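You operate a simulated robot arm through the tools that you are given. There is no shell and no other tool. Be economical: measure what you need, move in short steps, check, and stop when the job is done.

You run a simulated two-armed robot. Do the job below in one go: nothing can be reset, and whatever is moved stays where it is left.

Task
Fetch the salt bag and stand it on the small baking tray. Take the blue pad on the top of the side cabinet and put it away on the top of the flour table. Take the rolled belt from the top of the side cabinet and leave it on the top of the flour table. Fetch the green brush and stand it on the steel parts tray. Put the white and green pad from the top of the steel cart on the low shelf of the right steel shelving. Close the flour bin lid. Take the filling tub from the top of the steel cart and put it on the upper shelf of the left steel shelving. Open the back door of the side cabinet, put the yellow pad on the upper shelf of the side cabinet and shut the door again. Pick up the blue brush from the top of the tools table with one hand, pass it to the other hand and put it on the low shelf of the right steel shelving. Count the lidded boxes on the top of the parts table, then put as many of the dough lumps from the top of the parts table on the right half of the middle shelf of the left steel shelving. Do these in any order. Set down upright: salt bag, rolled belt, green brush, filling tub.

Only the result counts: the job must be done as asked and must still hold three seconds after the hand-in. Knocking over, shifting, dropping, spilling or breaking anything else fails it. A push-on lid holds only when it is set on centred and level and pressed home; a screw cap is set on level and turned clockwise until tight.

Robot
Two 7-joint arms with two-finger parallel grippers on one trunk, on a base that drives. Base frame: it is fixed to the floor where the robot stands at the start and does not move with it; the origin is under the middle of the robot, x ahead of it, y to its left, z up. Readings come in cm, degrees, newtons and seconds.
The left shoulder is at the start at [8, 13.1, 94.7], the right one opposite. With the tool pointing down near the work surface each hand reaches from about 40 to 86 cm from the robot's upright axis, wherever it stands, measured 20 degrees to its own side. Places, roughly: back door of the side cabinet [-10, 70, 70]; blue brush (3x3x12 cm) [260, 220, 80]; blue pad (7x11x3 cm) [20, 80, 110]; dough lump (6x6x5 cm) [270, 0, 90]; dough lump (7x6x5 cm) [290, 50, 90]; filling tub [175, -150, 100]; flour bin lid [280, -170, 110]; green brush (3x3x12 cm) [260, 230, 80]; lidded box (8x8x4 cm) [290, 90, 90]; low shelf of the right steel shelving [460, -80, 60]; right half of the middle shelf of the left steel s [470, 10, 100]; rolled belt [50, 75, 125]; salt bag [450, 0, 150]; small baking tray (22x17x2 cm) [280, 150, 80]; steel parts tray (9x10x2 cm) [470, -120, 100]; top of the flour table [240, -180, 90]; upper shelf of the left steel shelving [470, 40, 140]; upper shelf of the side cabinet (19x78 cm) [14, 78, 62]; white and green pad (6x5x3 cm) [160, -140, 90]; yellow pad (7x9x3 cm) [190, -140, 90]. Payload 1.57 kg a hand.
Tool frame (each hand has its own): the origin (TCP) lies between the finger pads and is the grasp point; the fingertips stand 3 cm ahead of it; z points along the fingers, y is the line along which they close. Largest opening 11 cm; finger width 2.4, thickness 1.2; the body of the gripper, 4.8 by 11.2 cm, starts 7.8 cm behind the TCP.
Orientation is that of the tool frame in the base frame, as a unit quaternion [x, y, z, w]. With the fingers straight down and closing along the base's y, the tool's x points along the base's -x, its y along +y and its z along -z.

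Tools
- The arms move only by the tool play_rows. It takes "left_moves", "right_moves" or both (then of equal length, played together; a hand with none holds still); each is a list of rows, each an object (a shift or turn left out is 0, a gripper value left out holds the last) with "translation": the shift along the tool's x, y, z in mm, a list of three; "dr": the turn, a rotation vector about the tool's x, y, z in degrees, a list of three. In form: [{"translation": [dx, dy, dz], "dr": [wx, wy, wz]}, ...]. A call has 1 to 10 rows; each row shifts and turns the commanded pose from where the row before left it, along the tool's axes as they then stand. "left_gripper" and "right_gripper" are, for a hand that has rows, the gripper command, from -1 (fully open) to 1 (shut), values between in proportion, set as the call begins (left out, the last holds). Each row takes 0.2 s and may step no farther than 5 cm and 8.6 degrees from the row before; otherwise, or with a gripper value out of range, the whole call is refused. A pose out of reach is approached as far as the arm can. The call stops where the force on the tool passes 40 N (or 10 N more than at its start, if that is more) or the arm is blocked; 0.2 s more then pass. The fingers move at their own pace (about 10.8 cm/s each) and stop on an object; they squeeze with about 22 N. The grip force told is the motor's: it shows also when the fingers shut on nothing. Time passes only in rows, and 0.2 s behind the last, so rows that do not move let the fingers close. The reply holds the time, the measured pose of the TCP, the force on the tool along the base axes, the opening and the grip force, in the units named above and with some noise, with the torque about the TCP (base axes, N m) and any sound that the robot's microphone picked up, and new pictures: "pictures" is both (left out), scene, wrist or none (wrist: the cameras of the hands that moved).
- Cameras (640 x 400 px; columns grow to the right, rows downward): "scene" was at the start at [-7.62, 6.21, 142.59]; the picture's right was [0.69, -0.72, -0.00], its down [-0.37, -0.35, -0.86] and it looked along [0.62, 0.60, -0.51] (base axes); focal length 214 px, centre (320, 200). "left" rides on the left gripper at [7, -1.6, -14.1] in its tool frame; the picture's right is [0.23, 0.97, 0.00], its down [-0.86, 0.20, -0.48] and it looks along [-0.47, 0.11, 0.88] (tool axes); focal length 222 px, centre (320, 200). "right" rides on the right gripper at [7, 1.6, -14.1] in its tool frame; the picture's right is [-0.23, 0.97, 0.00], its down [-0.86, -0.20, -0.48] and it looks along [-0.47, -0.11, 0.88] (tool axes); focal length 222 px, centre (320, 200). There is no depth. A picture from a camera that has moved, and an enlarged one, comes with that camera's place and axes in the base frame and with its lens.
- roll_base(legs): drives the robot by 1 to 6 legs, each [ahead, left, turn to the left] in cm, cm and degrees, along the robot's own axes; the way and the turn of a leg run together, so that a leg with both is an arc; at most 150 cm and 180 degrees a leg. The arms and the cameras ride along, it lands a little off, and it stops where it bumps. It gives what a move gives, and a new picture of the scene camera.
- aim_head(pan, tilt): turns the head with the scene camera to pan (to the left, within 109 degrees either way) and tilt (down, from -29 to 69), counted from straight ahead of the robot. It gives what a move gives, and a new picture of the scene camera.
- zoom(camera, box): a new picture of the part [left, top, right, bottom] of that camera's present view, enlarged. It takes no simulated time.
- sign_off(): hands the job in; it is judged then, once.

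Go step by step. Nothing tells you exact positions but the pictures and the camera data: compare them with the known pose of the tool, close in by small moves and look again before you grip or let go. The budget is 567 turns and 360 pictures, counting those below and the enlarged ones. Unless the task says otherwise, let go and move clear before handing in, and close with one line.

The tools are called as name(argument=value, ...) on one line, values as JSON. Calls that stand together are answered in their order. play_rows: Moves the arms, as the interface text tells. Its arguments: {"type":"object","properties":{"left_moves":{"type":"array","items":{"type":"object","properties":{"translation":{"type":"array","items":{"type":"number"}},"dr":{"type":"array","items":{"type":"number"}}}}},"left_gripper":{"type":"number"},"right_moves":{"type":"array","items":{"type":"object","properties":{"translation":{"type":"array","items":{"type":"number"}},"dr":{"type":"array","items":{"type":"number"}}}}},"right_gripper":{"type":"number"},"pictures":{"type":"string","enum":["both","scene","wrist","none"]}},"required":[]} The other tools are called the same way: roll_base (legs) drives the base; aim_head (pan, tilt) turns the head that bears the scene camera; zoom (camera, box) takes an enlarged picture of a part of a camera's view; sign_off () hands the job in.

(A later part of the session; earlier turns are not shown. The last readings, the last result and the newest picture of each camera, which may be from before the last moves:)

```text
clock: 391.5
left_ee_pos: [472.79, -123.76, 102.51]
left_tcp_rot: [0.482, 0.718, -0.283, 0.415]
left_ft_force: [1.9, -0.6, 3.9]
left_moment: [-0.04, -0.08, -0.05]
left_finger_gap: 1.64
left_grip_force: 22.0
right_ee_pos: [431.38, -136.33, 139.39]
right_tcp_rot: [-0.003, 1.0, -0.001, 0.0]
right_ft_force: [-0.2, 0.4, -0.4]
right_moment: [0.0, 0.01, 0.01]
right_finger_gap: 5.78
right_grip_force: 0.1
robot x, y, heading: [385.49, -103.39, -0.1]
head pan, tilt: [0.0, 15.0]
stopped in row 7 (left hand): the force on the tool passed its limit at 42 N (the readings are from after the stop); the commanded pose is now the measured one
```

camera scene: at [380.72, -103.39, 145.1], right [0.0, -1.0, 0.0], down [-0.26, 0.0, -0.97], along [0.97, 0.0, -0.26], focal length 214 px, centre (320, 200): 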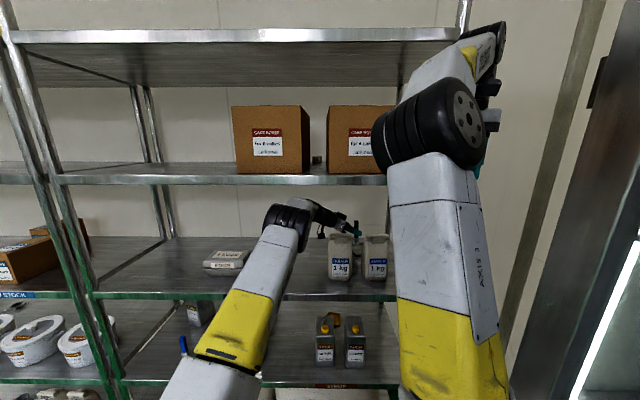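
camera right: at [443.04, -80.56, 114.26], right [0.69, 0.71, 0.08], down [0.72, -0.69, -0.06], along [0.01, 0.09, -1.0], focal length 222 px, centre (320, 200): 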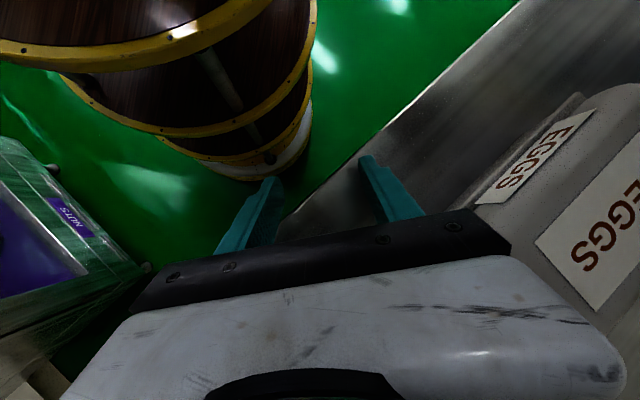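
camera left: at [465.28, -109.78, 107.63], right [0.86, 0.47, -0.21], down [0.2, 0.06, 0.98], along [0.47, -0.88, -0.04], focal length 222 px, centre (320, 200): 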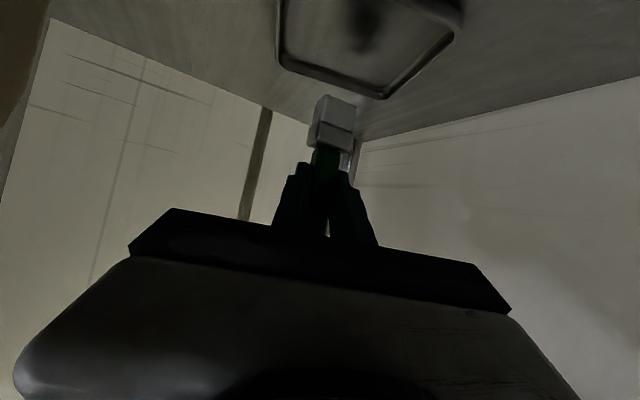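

play_rows(left_moves=[{}], pictures="wrist")

zoom(camera="left", box=[200, 0, 440, 150])

```text
clock: 391.9
left_ee_pos: [472.77, -123.8, 102.47]
left_tcp_rot: [0.48, 0.718, -0.283, 0.417]
left_ft_force: [1.2, 0.1, 9.2]
left_moment: [-0.03, -0.12, -0.01]
left_finger_gap: 1.64
left_grip_force: 22.0
right_ee_pos: [431.48, -136.4, 139.38]
right_tcp_rot: [-0.003, 1.0, -0.001, 0.0]
right_ft_force: [-0.2, -0.2, 0.1]
right_moment: [-0.01, -0.01, -0.02]
right_finger_gap: 5.76
right_grip_force: 0.0
robot x, y, heading: [385.39, -103.37, -0.1]
head pan, tilt: [0.0, 15.0]
camera left: at [465.3, -109.88, 103.33], right [0.86, 0.47, -0.2], down [0.19, 0.07, 0.98], along [0.48, -0.88, -0.03], focal length 222 px, centre (320, 200)
```

left: 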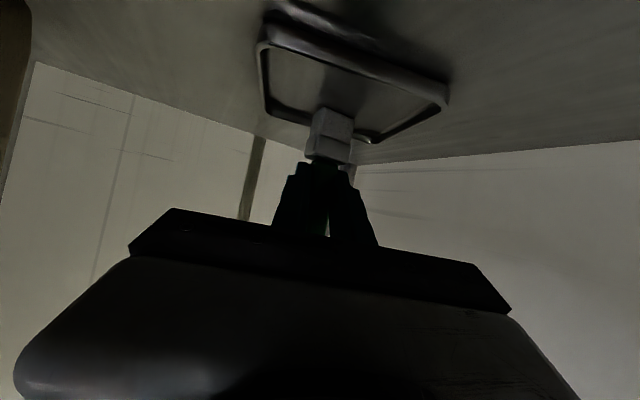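

```text
2.67 times, centred on (320, 75) of left
camera zoom: at [465.3, -109.88, 103.33], right [0.86, 0.47, -0.2], down [0.19, 0.07, 0.98], along [0.48, -0.88, -0.03], focal length 592 px, centre (320, 533)
```

zoom: 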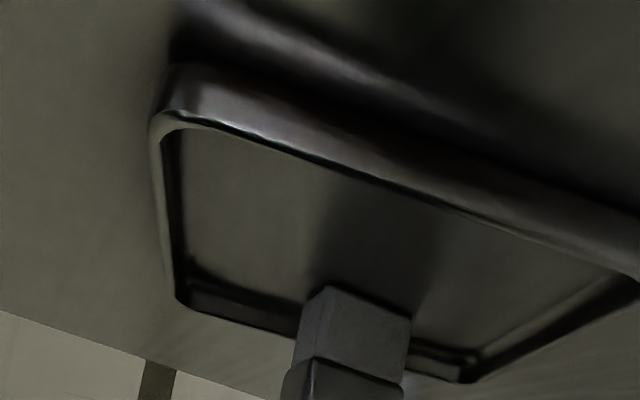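

The brush seems to be touching the far rim; the tray centre is nearer (471.8, −122.1). I'll lift 1.5 cm, come back 2 cm and lower again.

play_rows(left_moves=[{"translation": [-7, 0, -4]}, {"translation": [-7, 0, -4]}, {"translation": [5, -1, -8.5]}, {"translation": [5, -1, -8.5]}, {"translation": [6, 0, 3.5]}, {"translation": [4, 0, 2.5]}], pictures="wrist")

zoom(camera="left", box=[200, 0, 440, 150])

```text
clock: 393.3
left_ee_pos: [471.8, -121.88, 102.68]
left_tcp_rot: [0.481, 0.719, -0.283, 0.415]
left_ft_force: [-0.4, 0.0, -0.1]
left_moment: [0.0, -0.01, 0.02]
left_finger_gap: 1.64
left_grip_force: 22.2
right_ee_pos: [431.45, -136.31, 139.42]
right_tcp_rot: [-0.003, 1.0, -0.001, -0.001]
right_ft_force: [1.0, -0.6, 0.4]
right_moment: [0.01, -0.02, 0.04]
right_finger_gap: 5.74
right_grip_force: 0.0
robot x, y, heading: [385.75, -102.93, -0.1]
head pan, tilt: [0.0, 15.0]
camera left: at [464.38, -108.13, 103.61], right [0.86, 0.47, -0.2], down [0.19, 0.07, 0.98], along [0.48, -0.88, -0.03], focal length 222 px, centre (320, 200)
```

left: 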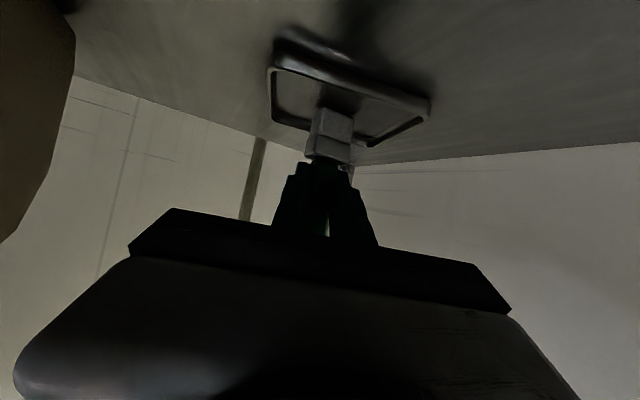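

```text
2.67 times, centred on (320, 75) of left
camera zoom: at [464.38, -108.13, 103.61], right [0.86, 0.47, -0.2], down [0.19, 0.07, 0.98], along [0.48, -0.88, -0.03], focal length 592 px, centre (320, 533)
```

zoom: 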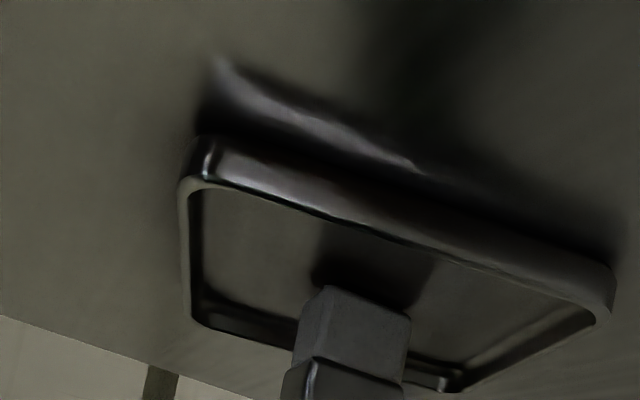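

play_rows(left_moves=[{"translation": [3, 0, 2]}, {"translation": [3, 0, 2]}, {"translation": [3, 0, 2]}, {"translation": [3, 0, 2]}, {"translation": [2, 0, 1]}, {"translation": [2, 0, 1]}], pictures="wrist")

zoom(camera="left", box=[200, 0, 440, 150])

```text
clock: 394.3
left_ee_pos: [472.01, -122.17, 102.36]
left_tcp_rot: [0.48, 0.715, -0.283, 0.423]
left_ft_force: [0.5, -0.6, 4.7]
left_moment: [-0.07, -0.18, 0.01]
left_finger_gap: 1.67
left_grip_force: 21.8
right_ee_pos: [431.43, -136.28, 139.47]
right_tcp_rot: [-0.003, 1.0, -0.002, 0.0]
right_ft_force: [-0.4, 0.3, -0.2]
right_moment: [-0.04, -0.03, -0.03]
right_finger_gap: 5.79
right_grip_force: 0.0
robot x, y, heading: [385.26, -103.08, -0.3]
head pan, tilt: [0.0, 15.0]
stopped in row 4 (left hand): the force on the tool passed its limit at 43 N (the readings are from after the stop); the commanded pose is now the measured one
camera left: at [464.54, -108.31, 103.1], right [0.86, 0.47, -0.2], down [0.18, 0.08, 0.98], along [0.48, -0.88, -0.02], focal length 222 px, centre (320, 200)
```

left: 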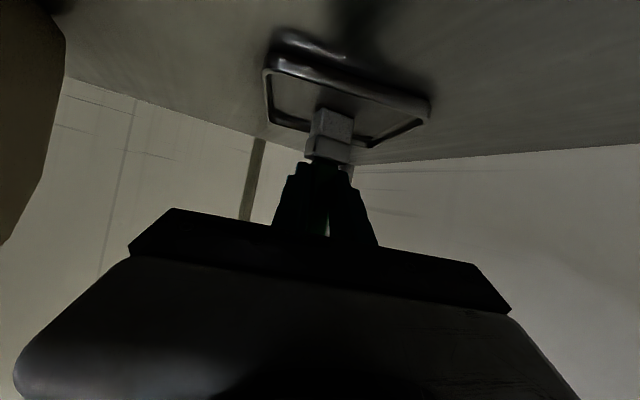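

```text
2.67 times, centred on (320, 75) of left
camera zoom: at [464.54, -108.31, 103.1], right [0.86, 0.47, -0.2], down [0.18, 0.08, 0.98], along [0.48, -0.88, -0.02], focal length 592 px, centre (320, 533)
```

zoom: 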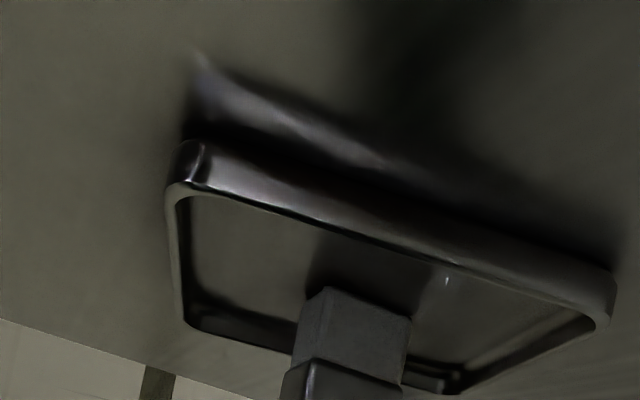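

Contact at the same height again, so it is the tray floor. I'll open gently and retreat straight back.

play_rows(left_moves=[{"translation": [-1, 0, -0.5]}, {}, {}], left_gripper=0.2, pictures="wrist")

play_rows(left_moves=[{"translation": [3, 0, -6]}, {"translation": [6, 0, -12]}, {"translation": [9, 0, -16]}, {"translation": [10, 0, -18]}], pictures="wrist")

zoom(camera="left", box=[200, 0, 440, 200])

```text
clock: 395.1
left_ee_pos: [471.98, -122.21, 102.23]
left_tcp_rot: [0.48, 0.716, -0.283, 0.422]
left_ft_force: [-0.3, 0.4, 0.7]
left_moment: [0.02, 0.02, 0.0]
left_finger_gap: 4.39
left_grip_force: 0.1
right_ee_pos: [431.49, -136.34, 139.46]
right_tcp_rot: [-0.002, 1.0, -0.001, -0.001]
right_ft_force: [-1.2, 0.0, -0.1]
right_moment: [-0.02, -0.01, -0.02]
right_finger_gap: 5.77
right_grip_force: 0.0
robot x, y, heading: [385.53, -103.38, -0.0]
head pan, tilt: [0.0, 15.0]
camera left: at [464.54, -108.28, 103.05], right [0.86, 0.47, -0.2], down [0.18, 0.08, 0.98], along [0.48, -0.88, -0.02], focal length 222 px, centre (320, 200)
```

left: 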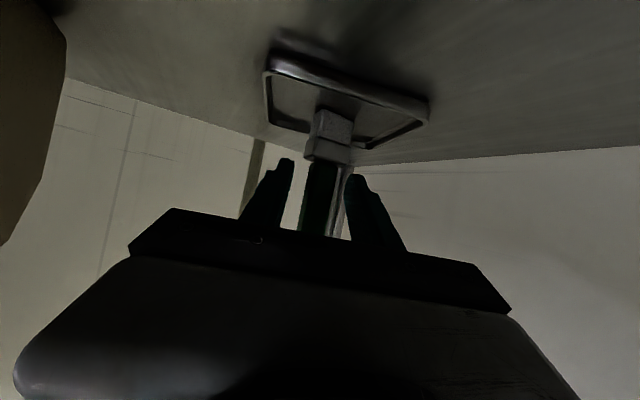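

```text
clock: 396.1
left_ee_pos: [469.72, -116.67, 102.55]
left_tcp_rot: [0.481, 0.715, -0.284, 0.421]
left_ft_force: [0.4, -1.1, 0.0]
left_moment: [0.01, -0.01, 0.01]
left_finger_gap: 4.4
left_grip_force: 0.2
right_ee_pos: [431.35, -136.28, 139.47]
right_tcp_rot: [-0.003, 1.0, -0.001, -0.001]
right_ft_force: [-0.7, -0.2, 0.1]
right_moment: [-0.01, -0.02, -0.02]
right_finger_gap: 5.79
right_grip_force: 0.1
robot x, y, heading: [385.94, -103.26, -0.2]
head pan, tilt: [0.0, 15.0]
camera left: at [462.27, -102.79, 103.18], right [0.86, 0.47, -0.2], down [0.18, 0.08, 0.98], along [0.48, -0.88, -0.02], focal length 222 px, centre (320, 200)
```

left: 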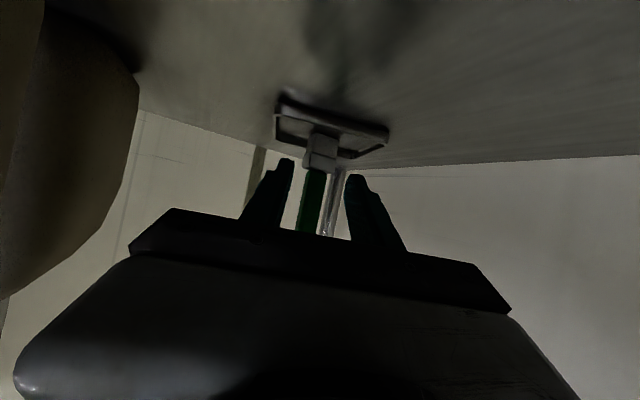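

```text
2.00 times, centred on (320, 100) of left
camera zoom: at [462.27, -102.79, 103.18], right [0.86, 0.47, -0.2], down [0.18, 0.08, 0.98], along [0.48, -0.88, -0.02], focal length 444 px, centre (320, 400)
```

zoom: 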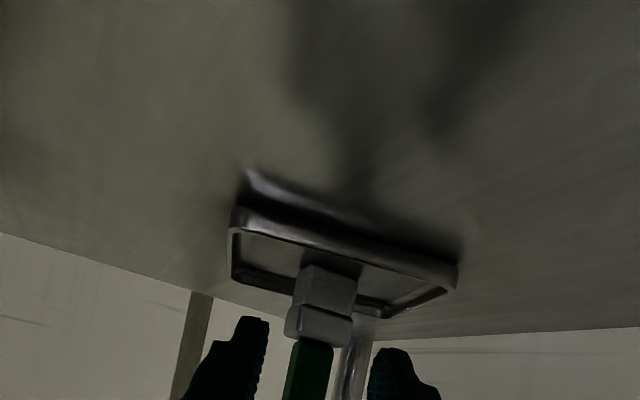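

The green brush stands in the tray. Now I'll back out the same way: base left, then back.

roll_base(legs=[[0, 22, 0], [-45, 0, 0]])

zoom(camera="scene", box=[180, 130, 460, 320])

```text
clock: 400.1
left_ee_pos: [424.53, -94.91, 102.44]
left_tcp_rot: [0.482, 0.715, -0.284, 0.42]
left_ft_force: [0.6, -0.3, -0.3]
left_moment: [0.01, 0.0, 0.0]
left_finger_gap: 4.4
left_grip_force: 0.1
right_ee_pos: [386.2, -114.34, 139.45]
right_tcp_rot: [0.0, 1.0, 0.0, -0.002]
right_ft_force: [-0.4, 0.1, 0.6]
right_moment: [-0.01, -0.03, -0.02]
right_finger_gap: 5.76
right_grip_force: 0.1
robot x, y, heading: [340.35, -81.04, -0.7]
head pan, tilt: [0.0, 15.0]
camera scene: at [335.67, -81.11, 145.1], right [-0.01, -1.0, 0.0], down [-0.26, 0.0, -0.97], along [0.97, -0.01, -0.26], focal length 214 px, centre (320, 200)
```

scene: 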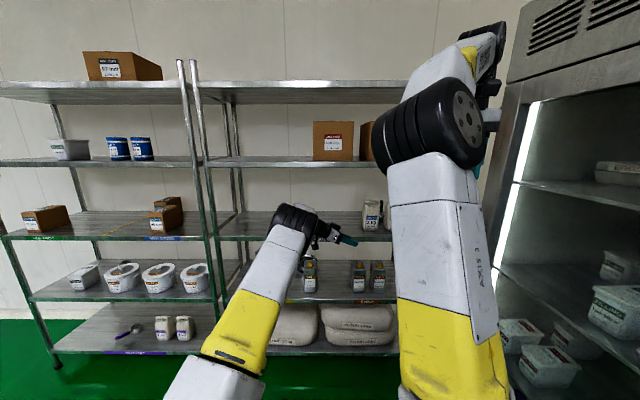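

```text
2.11 times, centred on (320, 225) of scene
camera zoom: at [335.67, -81.11, 145.1], right [-0.01, -1.0, 0.0], down [-0.26, 0.0, -0.97], along [0.97, -0.01, -0.26], focal length 452 px, centre (320, 147)
```

zoom: 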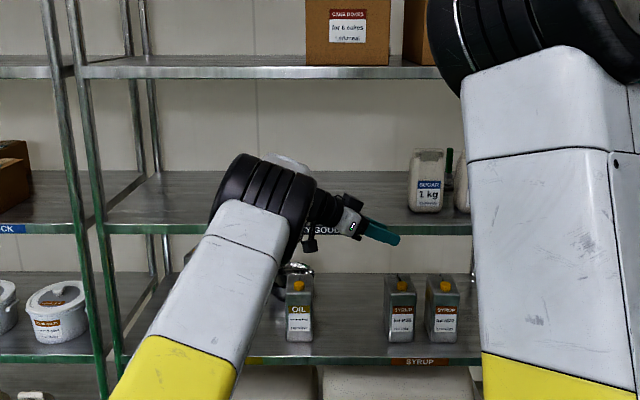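

Green brush task done. I'll return the left hand to pointing down and bring both arms in, then look at the parts table.

play_rows(left_moves=[{"translation": [0, 0, -40]}, {"translation": [0, 0, -45]}, {"translation": [-10, 0, -45]}, {"translation": [-10, 0, -45]}, {"translation": [-10, 0, -45]}], pictures="none")

play_rows(left_moves=[{"dr": [-3.27, 4.84, -5.56]}, {"dr": [-3.27, 4.84, -5.56]}, {"dr": [-3.27, 4.84, -5.56]}, {"dr": [-3.27, 4.84, -5.56]}, {"dr": [-3.27, 4.84, -5.56]}, {"dr": [-3.27, 4.84, -5.56]}, {"dr": [-3.27, 4.84, -5.56]}, {"dr": [-3.27, 4.84, -5.56]}, {"dr": [-3.27, 4.84, -5.56]}, {"dr": [-3.27, 4.84, -5.56]}], pictures="none")

play_rows(left_moves=[{"dr": [-3.27, 4.84, -5.56]}, {"translation": [10, 30, -10]}, {"translation": [10, 30, -10]}, {"translation": [10, 30, -10]}, {"translation": [10, 30, -10]}], pictures="scene")

```text
clock: 401.3
left_ee_pos: [418.07, -78.35, 115.59]
left_tcp_rot: [0.482, 0.714, -0.284, 0.42]
left_ft_force: [0.4, 0.4, -0.9]
left_moment: [0.03, 0.0, 0.0]
left_finger_gap: 4.38
left_grip_force: 0.1
right_ee_pos: [386.24, -114.34, 139.31]
right_tcp_rot: [0.0, 1.0, -0.001, -0.001]
right_ft_force: [0.4, 0.0, 0.3]
right_moment: [0.02, 0.04, -0.02]
right_finger_gap: 5.78
right_grip_force: 0.1
robot x, y, heading: [340.5, -81.31, -0.6]
head pan, tilt: [0.0, 15.0]
```

```text
clock: 403.5
left_ee_pos: [417.59, -78.19, 115.47]
left_tcp_rot: [0.052, 0.997, -0.037, 0.047]
left_ft_force: [-1.5, -0.1, -0.1]
left_moment: [0.02, -0.01, -0.01]
left_finger_gap: 4.41
left_grip_force: 0.3
left hand out of reach, approached as far as the arm can: row 10
right_ee_pos: [386.15, -114.29, 139.43]
right_tcp_rot: [0.001, 1.0, -0.001, -0.001]
right_ft_force: [-0.1, 0.5, -0.7]
right_moment: [0.01, -0.05, -0.03]
right_finger_gap: 5.78
right_grip_force: 0.1
robot x, y, heading: [340.51, -81.1, -0.5]
head pan, tilt: [0.0, 15.0]
```

```text
clock: 404.7
left_ee_pos: [413.34, -66.42, 117.83]
left_tcp_rot: [0.037, 0.999, -0.025, 0.031]
left_ft_force: [-0.3, 0.4, 0.0]
left_moment: [-0.02, 0.0, 0.0]
left_finger_gap: 4.39
left_grip_force: 0.0
left hand out of reach, approached as far as the arm can: row 1
right_ee_pos: [386.13, -114.26, 139.3]
right_tcp_rot: [0.0, 1.0, 0.0, 0.0]
right_ft_force: [0.2, -0.8, 0.2]
right_moment: [0.05, 0.0, 0.01]
right_finger_gap: 5.78
right_grip_force: 0.0
robot x, y, heading: [340.63, -81.04, -0.9]
head pan, tilt: [0.0, 15.0]
camera scene: at [335.68, -81.13, 145.1], right [-0.01, -1.0, 0.0], down [-0.26, 0.0, -0.97], along [0.97, -0.01, -0.26], focal length 214 px, centre (320, 200)
```

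scene: 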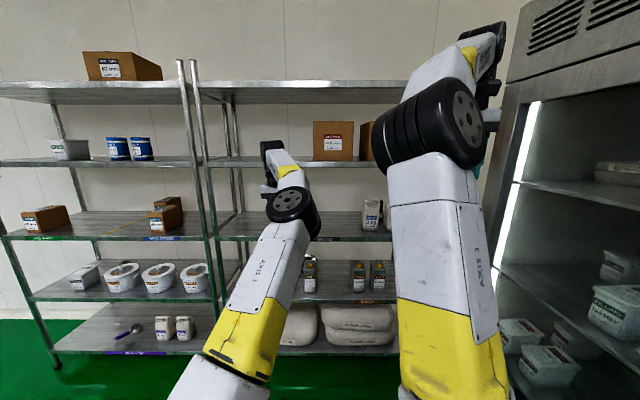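

play_rows(left_moves=[{"dr": [-2.9, 3.55, -4.2]}, {"translation": [40, 15, -10]}, {"translation": [40, 15, -10]}, {"translation": [40, 15, -10]}, {"translation": [40, 15, -15]}, {"translation": [40, 15, -15]}, {"translation": [20, 15, -15]}], right_moves=[{}, {"translation": [-10, 0, 15]}, {"translation": [-10, 0, 15]}, {"translation": [-10, 0, 15]}, {"translation": [-10, 0, 15]}, {"translation": [-10, 0, 15]}, {}], left_gripper=-1, right_gripper=-1, pictures="none")

roll_base(legs=[[28, 70, 0], [0, 60, 0], [0, 0, 180]])

aim_head(pan=0, tilt=35)

```text
clock: 406.5
left_ee_pos: [391.09, -54.96, 124.85]
left_tcp_rot: [-0.03, 1.0, 0.002, -0.005]
left_ft_force: [-0.2, 0.7, -0.4]
left_moment: [0.02, 0.01, -0.01]
left_finger_gap: 11.01
left_grip_force: 0.1
right_ee_pos: [389.65, -115.76, 133.41]
right_tcp_rot: [0.008, 0.999, 0.02, 0.025]
right_ft_force: [-0.4, 0.0, -0.3]
right_moment: [0.01, 0.01, 0.0]
right_finger_gap: 10.98
right_grip_force: 0.1
robot x, y, heading: [340.44, -81.11, -0.3]
head pan, tilt: [0.0, 15.0]
stopped in row 7 (left hand): the arm was blocked; the commanded pose is now the measured one
```

```text
clock: 420.9
left_ee_pos: [318.5, 21.73, 124.79]
left_tcp_rot: [0.999, 0.039, 0.006, 0.003]
left_ft_force: [0.0, 0.1, 0.5]
left_moment: [-0.03, 0.01, -0.01]
left_finger_gap: 11.0
left_grip_force: 0.0
right_ee_pos: [318.8, 82.54, 133.43]
right_tcp_rot: [0.999, 0.003, -0.025, 0.02]
right_ft_force: [0.5, 0.9, -0.1]
right_moment: [-0.01, 0.04, 0.03]
right_finger_gap: 11.0
right_grip_force: 0.1
robot x, y, heading: [368.93, 48.62, -179.3]
head pan, tilt: [0.0, 15.0]
camera scene: at [373.12, 48.81, 145.1], right [-0.01, 1.0, 0.0], down [0.26, 0.0, -0.97], along [-0.97, -0.01, -0.26], focal length 214 px, centre (320, 200)
```

scene: 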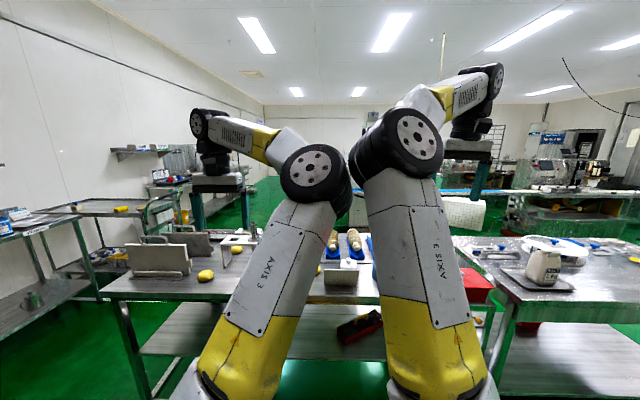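

```text
clock: 421.8
left_ee_pos: [318.59, 21.74, 124.86]
left_tcp_rot: [0.999, 0.039, 0.007, 0.002]
left_ft_force: [-0.1, 0.3, 0.6]
left_moment: [0.05, -0.02, -0.01]
left_finger_gap: 10.97
left_grip_force: 0.0
right_ee_pos: [318.83, 82.45, 133.29]
right_tcp_rot: [0.999, 0.002, -0.026, 0.019]
right_ft_force: [-0.7, -1.1, 0.1]
right_moment: [0.03, 0.01, -0.01]
right_finger_gap: 11.03
right_grip_force: 0.1
robot x, y, heading: [368.36, 48.95, -179.4]
head pan, tilt: [0.0, 35.0]
camera scene: at [373.65, 48.82, 141.91], right [-0.01, 1.0, 0.0], down [0.57, 0.01, -0.82], along [-0.82, -0.01, -0.57], focal length 214 px, centre (320, 200)
```

scene: 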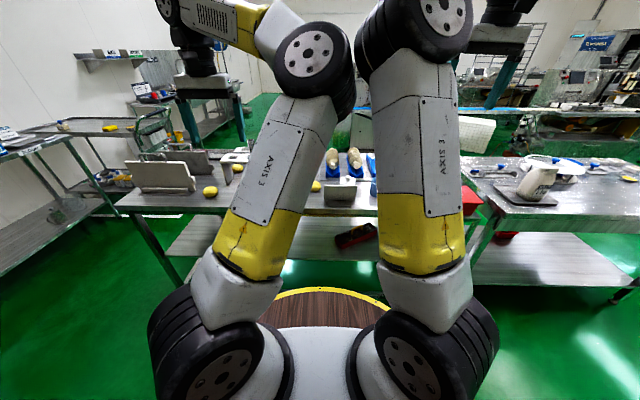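

play_rows(left_moves=[{"translation": [5, 15, -35], "dr": [0, 0, 4.3]}, {"translation": [5, 15, -35]}, {"translation": [5, 15, -35]}, {"translation": [5, 15, -35]}, {"translation": [5, 15, -35]}], right_moves=[{"translation": [5, -10, -30], "dr": [0, 2, 0]}, {"translation": [5, -10, -30]}, {"translation": [5, -10, -30]}, {"translation": [5, -10, -30]}, {"translation": [5, -10, -30]}], pictures="scene")

```text
clock: 422.9
left_ee_pos: [320.47, 15.82, 139.03]
left_tcp_rot: [1.0, 0.002, 0.005, 0.003]
left_ft_force: [0.1, -0.8, 0.4]
left_moment: [0.04, 0.08, 0.0]
left_finger_gap: 10.99
left_grip_force: 0.1
left hand out of reach, approached as far as the arm can: row 5
right_ee_pos: [319.83, 84.37, 138.26]
right_tcp_rot: [1.0, 0.003, -0.008, 0.018]
right_ft_force: [-0.1, -0.1, 0.0]
right_moment: [0.03, 0.03, 0.0]
right_finger_gap: 11.0
right_grip_force: 0.1
right hand out of reach, approached as far as the arm can: row 2, 3, 4, 5
robot x, y, heading: [368.75, 48.55, -179.4]
head pan, tilt: [0.0, 35.0]
camera scene: at [373.69, 48.79, 141.9], right [-0.01, 1.0, 0.0], down [0.57, 0.01, -0.82], along [-0.82, -0.01, -0.57], focal length 214 px, centre (320, 200)
```

scene: 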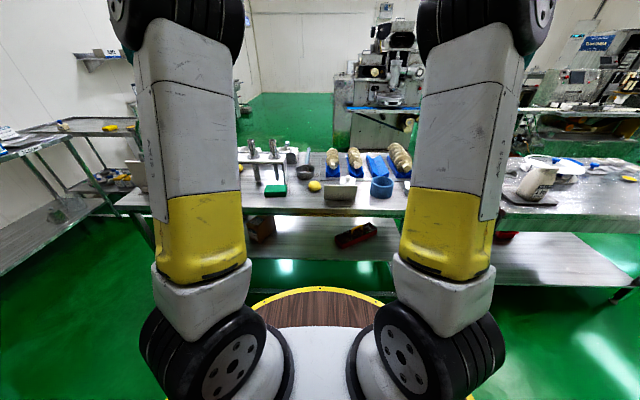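

zoom(camera="scene", box=[230, 120, 430, 245])

aim_head(pan=35, tilt=30)

zoom(camera="scene", box=[200, 100, 520, 300])

```text
3.20 times, centred on (330, 182) of scene
camera zoom: at [373.69, 48.79, 141.9], right [-0.01, 1.0, 0.0], down [0.57, 0.01, -0.82], along [-0.82, -0.01, -0.57], focal length 686 px, centre (288, 256)
```

zoom: 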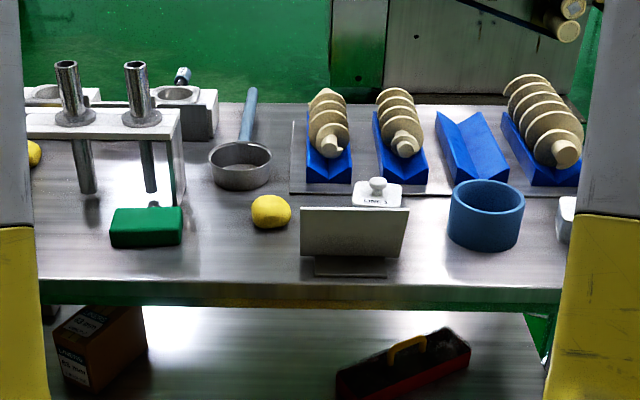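

```text
clock: 424.0
left_ee_pos: [320.59, 15.92, 138.84]
left_tcp_rot: [1.0, 0.001, 0.007, 0.003]
left_ft_force: [0.2, 0.6, 0.2]
left_moment: [0.0, 0.01, -0.02]
left_finger_gap: 11.0
left_grip_force: 0.1
right_ee_pos: [319.79, 84.42, 138.27]
right_tcp_rot: [1.0, 0.003, -0.008, 0.019]
right_ft_force: [0.1, -0.5, -0.3]
right_moment: [-0.02, -0.03, 0.01]
right_finger_gap: 10.99
right_grip_force: 0.1
robot x, y, heading: [368.78, 48.78, -179.2]
head pan, tilt: [35.0, 30.0]
camera scene: at [375.1, 43.65, 142.68], right [-0.58, 0.81, 0.0], down [0.41, 0.29, -0.87], along [-0.7, -0.5, -0.5], focal length 214 px, centre (320, 200)
```

scene: 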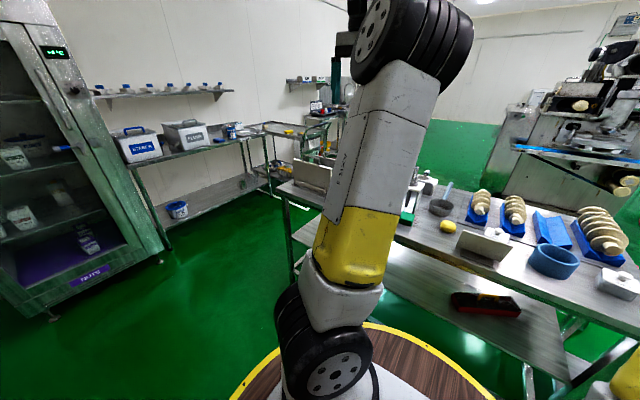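

```text
2.00 times, centred on (360, 200) of scene
camera zoom: at [375.1, 43.65, 142.68], right [-0.58, 0.81, 0.0], down [0.41, 0.29, -0.87], along [-0.7, -0.5, -0.5], focal length 429 px, centre (240, 200)
```

zoom: 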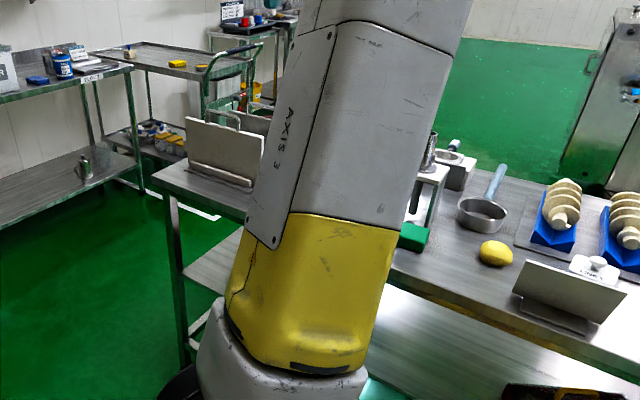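

I'll survey the whole parts table for lidded boxes and dough lumps, from several places.

aim_head(pan=-35, tilt=30)

zoom(camera="scene", box=[60, 120, 380, 320])

roll_base(legs=[[0, 38, 0]])

aim_head(pan=0, tilt=35)

zoom(camera="scene", box=[220, 110, 420, 235])

```text
clock: 425.4
left_ee_pos: [320.48, 16.0, 138.96]
left_tcp_rot: [1.0, 0.001, 0.006, 0.003]
left_ft_force: [0.1, 0.3, 0.1]
left_moment: [-0.03, -0.02, 0.0]
left_finger_gap: 11.01
left_grip_force: 0.0
right_ee_pos: [319.66, 84.37, 138.4]
right_tcp_rot: [1.0, 0.002, -0.008, 0.018]
right_ft_force: [1.2, 0.0, 0.3]
right_moment: [0.01, -0.03, -0.03]
right_finger_gap: 10.96
right_grip_force: 0.0
robot x, y, heading: [368.81, 49.13, -179.2]
head pan, tilt: [-35.0, 30.0]
camera scene: at [374.99, 54.02, 142.68], right [0.56, 0.83, 0.0], down [0.41, -0.28, -0.87], along [-0.71, 0.49, -0.5], focal length 214 px, centre (320, 200)
```

scene: 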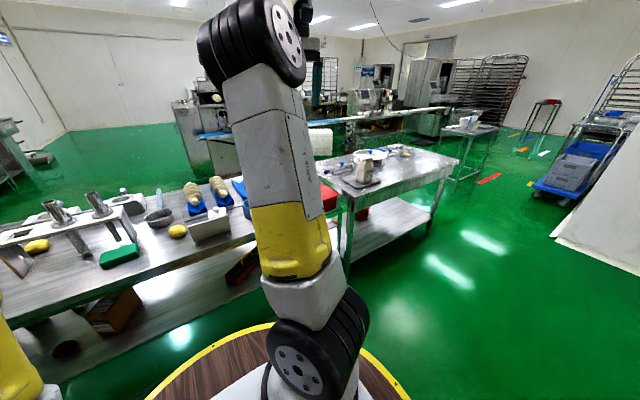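

```text
2.00 times, centred on (220, 220) of scene
camera zoom: at [374.99, 54.02, 142.68], right [0.56, 0.83, 0.0], down [0.41, -0.28, -0.87], along [-0.71, 0.49, -0.5], focal length 429 px, centre (520, 160)
```

zoom: 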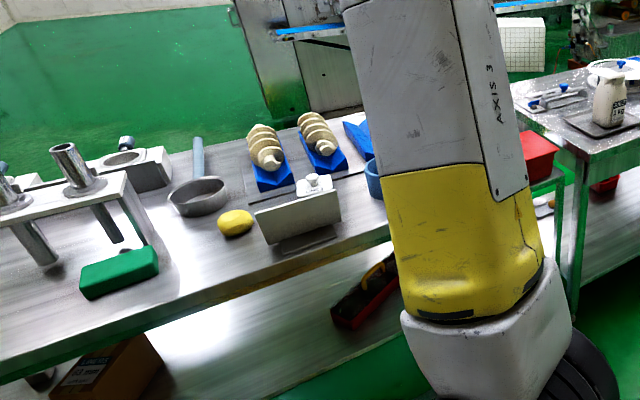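

```text
clock: 427.8
left_ee_pos: [320.77, -22.14, 138.9]
left_tcp_rot: [1.0, 0.0, 0.006, 0.002]
left_ft_force: [-0.6, -0.3, 0.0]
left_moment: [0.01, -0.01, 0.01]
left_finger_gap: 10.97
left_grip_force: 0.1
right_ee_pos: [320.15, 46.31, 138.46]
right_tcp_rot: [1.0, 0.001, -0.008, 0.02]
right_ft_force: [-1.0, 0.8, 0.1]
right_moment: [0.01, 0.0, 0.0]
right_finger_gap: 10.99
right_grip_force: 0.2
robot x, y, heading: [369.09, 10.37, -179.4]
head pan, tilt: [-35.0, 30.0]
camera scene: at [375.37, 15.86, 142.68], right [0.57, 0.82, 0.0], down [0.41, -0.28, -0.87], along [-0.71, 0.49, -0.5], focal length 214 px, centre (320, 200)
```

scene: 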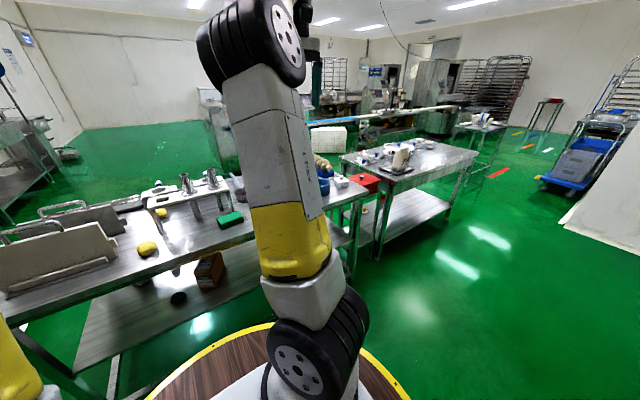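

```text
clock: 428.8
left_ee_pos: [320.86, -22.11, 138.85]
left_tcp_rot: [1.0, 0.0, 0.006, 0.003]
left_ft_force: [0.6, 0.2, 1.0]
left_moment: [0.05, 0.03, -0.03]
left_finger_gap: 10.99
left_grip_force: 0.1
right_ee_pos: [320.17, 46.33, 138.32]
right_tcp_rot: [1.0, 0.002, -0.008, 0.019]
right_ft_force: [0.1, 0.0, 0.2]
right_moment: [-0.01, 0.0, 0.01]
right_finger_gap: 11.02
right_grip_force: 0.2
robot x, y, heading: [368.87, 11.03, -179.6]
head pan, tilt: [0.0, 35.0]
camera scene: at [374.02, 10.66, 141.9], right [-0.01, 1.0, 0.0], down [0.57, 0.0, -0.82], along [-0.82, -0.01, -0.57], focal length 214 px, centre (320, 200)
```

scene: 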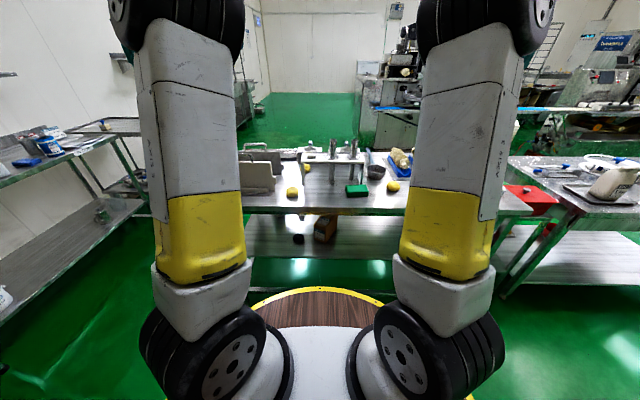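

```text
3.20 times, centred on (320, 172) of scene
camera zoom: at [374.02, 10.66, 141.9], right [-0.01, 1.0, 0.0], down [0.57, 0.0, -0.82], along [-0.82, -0.01, -0.57], focal length 686 px, centre (320, 288)
```

zoom: 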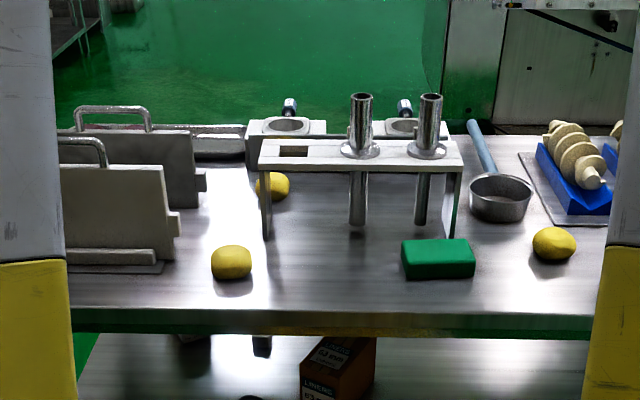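

roll_base(legs=[[20, -45, 0]])

play_rows(left_moves=[{}], right_moves=[{}], pictures="wrist")

```text
clock: 431.7
left_ee_pos: [300.47, 23.0, 138.87]
left_tcp_rot: [1.0, -0.001, 0.005, 0.003]
left_ft_force: [0.1, -0.6, 0.4]
left_moment: [0.0, 0.05, -0.04]
left_finger_gap: 11.04
left_grip_force: 0.1
right_ee_pos: [300.08, 91.41, 138.31]
right_tcp_rot: [1.0, 0.0, -0.008, 0.019]
right_ft_force: [-0.6, 0.7, -0.2]
right_moment: [0.03, -0.02, 0.03]
right_finger_gap: 10.99
right_grip_force: 0.1
robot x, y, heading: [348.62, 55.53, -179.6]
head pan, tilt: [0.0, 35.0]
camera scene: at [353.74, 55.62, 141.9], right [-0.01, 1.0, 0.0], down [0.57, 0.0, -0.82], along [-0.82, -0.01, -0.57], focal length 214 px, centre (320, 200)
```

scene: 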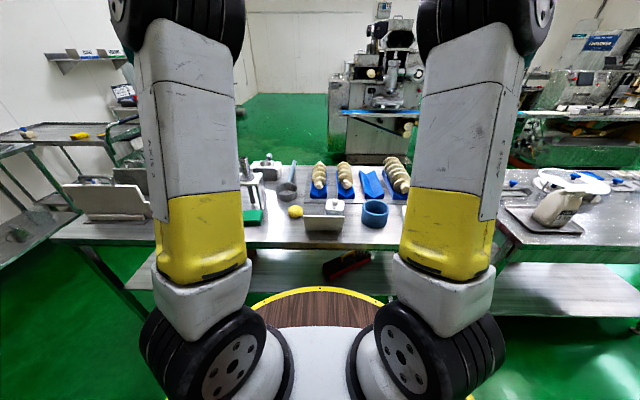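

```text
clock: 432.1
left_ee_pos: [300.51, 22.93, 138.94]
left_tcp_rot: [1.0, -0.001, 0.006, 0.003]
left_ft_force: [0.0, 0.2, 0.1]
left_moment: [0.0, -0.01, 0.02]
left_finger_gap: 11.03
left_grip_force: 0.2
right_ee_pos: [300.09, 91.56, 138.28]
right_tcp_rot: [1.0, 0.0, -0.008, 0.019]
right_ft_force: [0.5, 0.3, -0.6]
right_moment: [0.0, -0.03, 0.0]
right_finger_gap: 11.01
right_grip_force: 0.0
robot x, y, heading: [349.01, 55.63, -179.6]
head pan, tilt: [0.0, 35.0]
camera right: at [307.19, 90.4, 152.39], right [-0.23, -0.97, 0.04], down [-0.85, 0.22, 0.48], along [-0.48, 0.08, -0.87], focal length 222 px, centre (320, 200)
camera left: at [307.22, 24.6, 153.03], right [0.22, -0.97, 0.01], down [-0.86, -0.19, 0.47], along [-0.46, -0.11, -0.88], focal length 222 px, centre (320, 200)
```

right: 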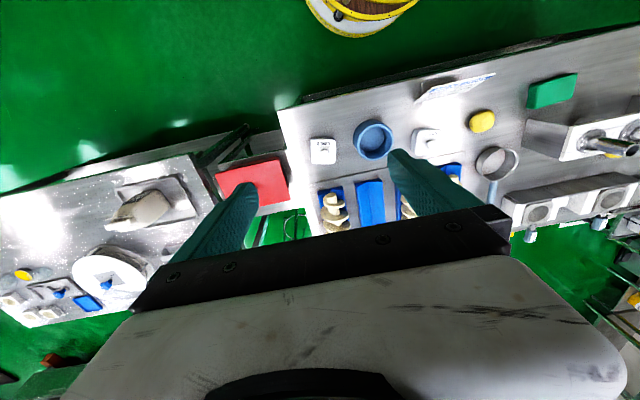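
left: 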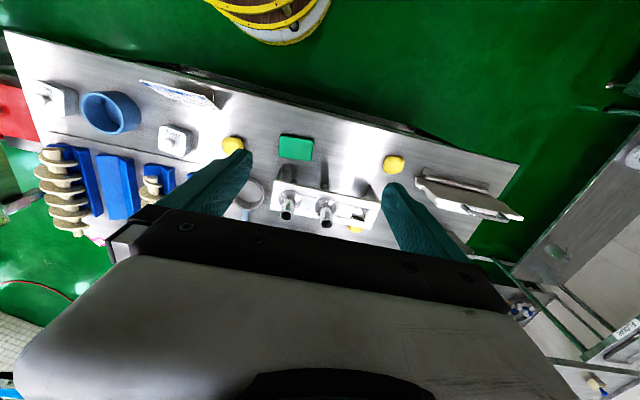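

zoom(camera="left", box=[0, 40, 320, 240])

zoom(camera="right", box=[280, 60, 640, 260])

```text
2.00 times, centred on (160, 140) of left
camera zoom: at [307.22, 24.6, 153.03], right [0.22, -0.97, 0.01], down [-0.86, -0.19, 0.47], along [-0.46, -0.11, -0.88], focal length 444 px, centre (640, 320)
```

zoom: 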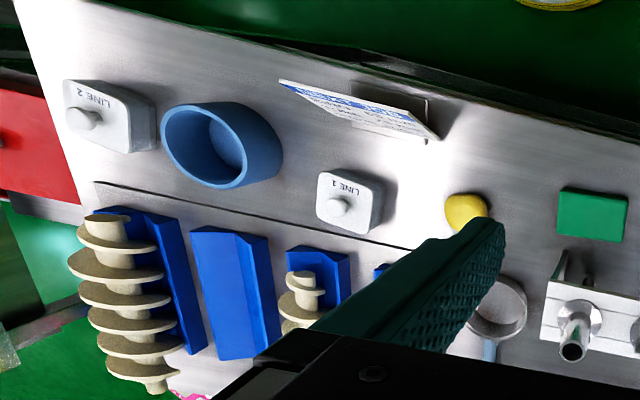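

```text
1.78 times, centred on (460, 160) of right
camera zoom: at [307.19, 90.4, 152.39], right [-0.23, -0.97, 0.04], down [-0.85, 0.22, 0.48], along [-0.48, 0.08, -0.87], focal length 395 px, centre (71, 271)
```

zoom: 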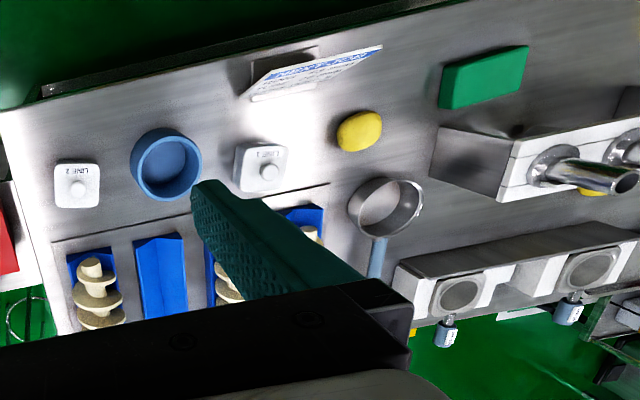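

Two lidded boxes (LINE 1, LINE 2) so far. I'll check the other end of the table as well.

roll_base(legs=[[0, 48, 0]])

play_rows(left_moves=[{"translation": [-40, 0, 30]}, {"translation": [-40, 0, 20]}, {"translation": [-40, 0, 20]}], right_moves=[{"translation": [-40, 0, 30]}, {"translation": [-40, 0, 20]}, {"translation": [-40, 0, 20]}], pictures="wrist")

```text
clock: 434.9
left_ee_pos: [300.82, -25.04, 138.91]
left_tcp_rot: [1.0, 0.0, 0.006, 0.002]
left_ft_force: [-0.3, 0.8, -0.9]
left_moment: [0.02, 0.0, -0.03]
left_finger_gap: 11.0
left_grip_force: 0.0
right_ee_pos: [300.29, 43.36, 138.32]
right_tcp_rot: [1.0, 0.002, -0.007, 0.019]
right_ft_force: [0.4, 0.5, -0.5]
right_moment: [-0.02, -0.05, 0.03]
right_finger_gap: 11.03
right_grip_force: 0.1
robot x, y, heading: [348.98, 7.76, -179.5]
head pan, tilt: [0.0, 35.0]
camera scene: at [354.08, 7.66, 141.9], right [-0.01, 1.0, 0.0], down [0.57, 0.0, -0.82], along [-0.82, -0.01, -0.57], focal length 214 px, centre (320, 200)
```

scene: 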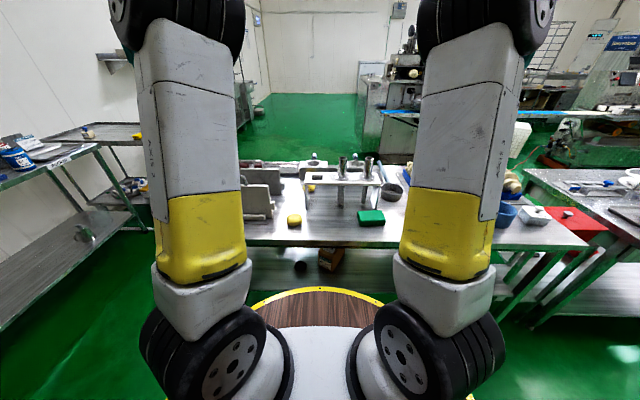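

```text
clock: 435.8
left_ee_pos: [288.95, -25.22, 131.81]
left_tcp_rot: [1.0, -0.001, 0.004, 0.003]
left_ft_force: [-0.2, 0.8, -0.2]
left_moment: [0.01, 0.06, 0.0]
left_finger_gap: 11.02
left_grip_force: 0.2
right_ee_pos: [288.26, 43.15, 131.4]
right_tcp_rot: [1.0, 0.002, -0.009, 0.018]
right_ft_force: [-0.2, -0.2, 0.4]
right_moment: [0.03, 0.09, 0.0]
right_finger_gap: 11.02
right_grip_force: 0.1
robot x, y, heading: [349.19, 7.69, -179.6]
head pan, tilt: [0.0, 35.0]
camera right: at [295.43, 42.12, 145.5], right [-0.22, -0.97, 0.04], down [-0.85, 0.21, 0.49], along [-0.48, 0.07, -0.87], focal length 222 px, centre (320, 200)
camera left: at [295.77, -23.55, 145.93], right [0.23, -0.97, 0.01], down [-0.86, -0.2, 0.47], along [-0.46, -0.11, -0.88], focal length 222 px, centre (320, 200)
```

right: 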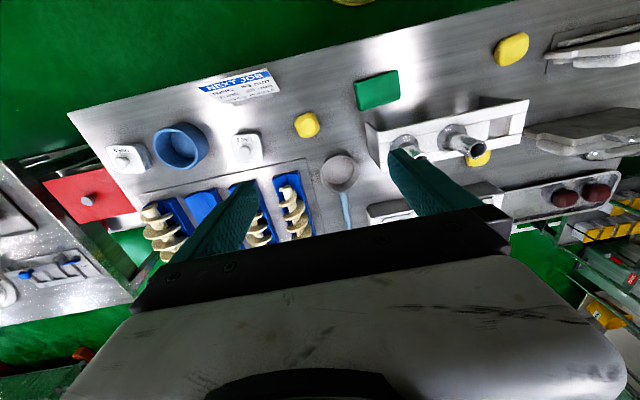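
left: 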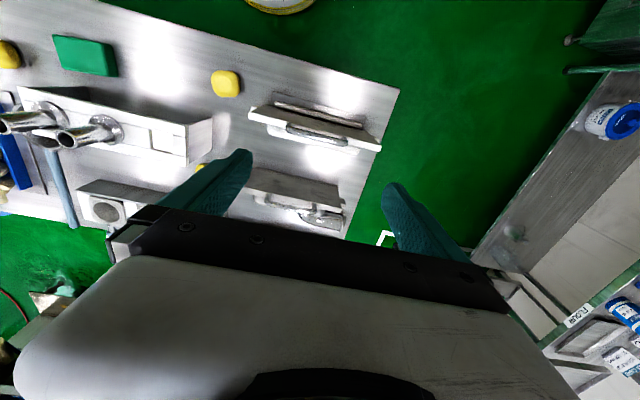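

The whole top is seen: there are exactly two lidded boxes (LINE 1, LINE 2), so two lumps are needed. Lump A ≈ (290.7, −2.5) for the left hand, lump B ≈ (285.5, 45) for the right. I'll shift the base and tilt both hands 45° forward.

roll_base(legs=[[0, -13, 0]])

play_rows(left_moves=[{"translation": [0, -20, 0], "dr": [0, -7.5, 0]}, {"translation": [0, -20, 0], "dr": [0, -7.5, 0]}, {"translation": [0, -20, 0], "dr": [0, -7.5, 0]}, {"translation": [0, -20, 0], "dr": [0, -7.5, 0]}, {"translation": [0, -15, 0], "dr": [0, -7.5, 0]}, {"dr": [0, -7.5, 0]}], right_moves=[{"translation": [0, 20, 0], "dr": [0, -7.5, 0]}, {"translation": [0, 20, 0], "dr": [0, -7.5, 0]}, {"translation": [0, 20, 0], "dr": [0, -7.5, 0]}, {"translation": [0, 20, 0], "dr": [0, -7.5, 0]}, {"translation": [0, 20, 0], "dr": [0, -7.5, 0]}, {"dr": [0, -7.5, 0]}], left_gripper=-0.65, right_gripper=-0.8, pictures="both")

```text
clock: 437.0
left_ee_pos: [288.71, -11.84, 131.76]
left_tcp_rot: [1.0, -0.002, 0.007, 0.003]
left_ft_force: [0.9, -0.1, 0.5]
left_moment: [0.03, 0.02, 0.0]
left_finger_gap: 11.01
left_grip_force: 0.0
right_ee_pos: [288.23, 56.33, 131.45]
right_tcp_rot: [1.0, -0.001, -0.008, 0.019]
right_ft_force: [-0.1, 0.1, -0.1]
right_moment: [-0.02, 0.0, -0.02]
right_finger_gap: 11.01
right_grip_force: 0.0
robot x, y, heading: [348.87, 20.7, -179.8]
head pan, tilt: [0.0, 35.0]
camera scene: at [353.98, 20.7, 141.9], right [-0.01, 1.0, 0.0], down [0.57, 0.0, -0.82], along [-0.82, 0.0, -0.57], focal length 214 px, centre (320, 200)
```

scene: 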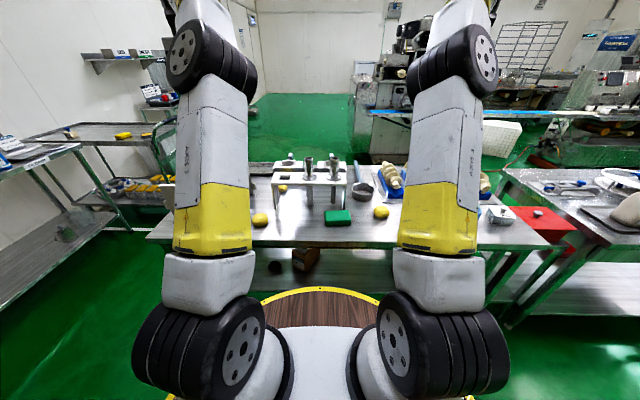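

```text
clock: 438.5
left_ee_pos: [289.15, -4.58, 131.74]
left_tcp_rot: [0.925, 0.017, -0.38, -0.015]
left_ft_force: [-0.5, 0.6, 0.5]
left_moment: [-0.04, 0.02, 0.01]
left_finger_gap: 9.1
left_grip_force: 0.1
right_ee_pos: [289.35, 50.09, 132.28]
right_tcp_rot: [0.908, -0.038, -0.409, 0.086]
right_ft_force: [0.2, -0.7, 1.2]
right_moment: [0.03, 0.0, -0.04]
right_finger_gap: 9.91
right_grip_force: 0.0
robot x, y, heading: [349.08, 20.66, -179.7]
head pan, tilt: [0.0, 35.0]
stopped in row 6 (right hand): the arm was blocked; the commanded pose is now the measured one
camera scene: at [353.99, 20.72, 141.9], right [-0.01, 1.0, 0.0], down [0.57, 0.0, -0.82], along [-0.82, 0.0, -0.57], focal length 214 px, centre (320, 200)
camera right: at [304.43, 49.33, 136.74], right [-0.15, -0.92, 0.35], down [-0.21, 0.38, 0.9], along [-0.97, 0.06, -0.25], focal length 222 px, centre (320, 200)
camera left: at [304.07, -2.84, 136.89], right [0.18, -0.96, -0.2], down [-0.27, -0.24, 0.93], along [-0.95, -0.12, -0.3], focal length 222 px, centre (320, 200)
```

scene: 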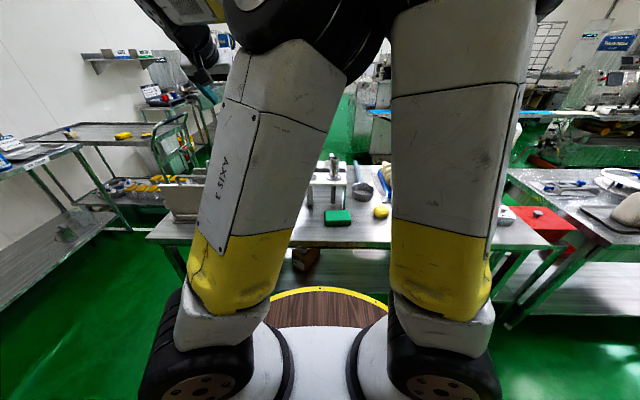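
right: 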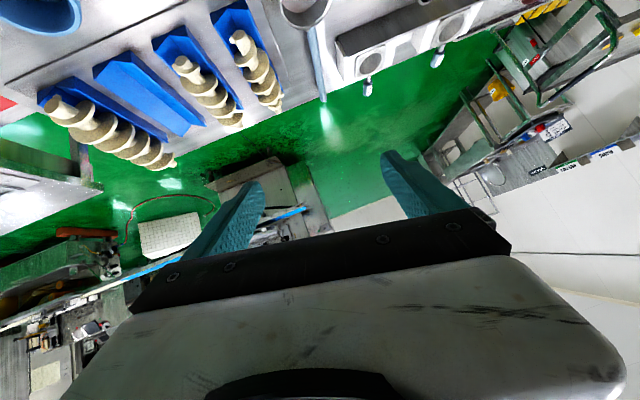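
left: 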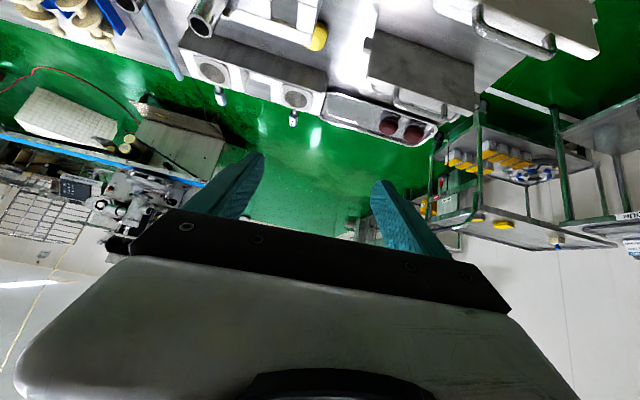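

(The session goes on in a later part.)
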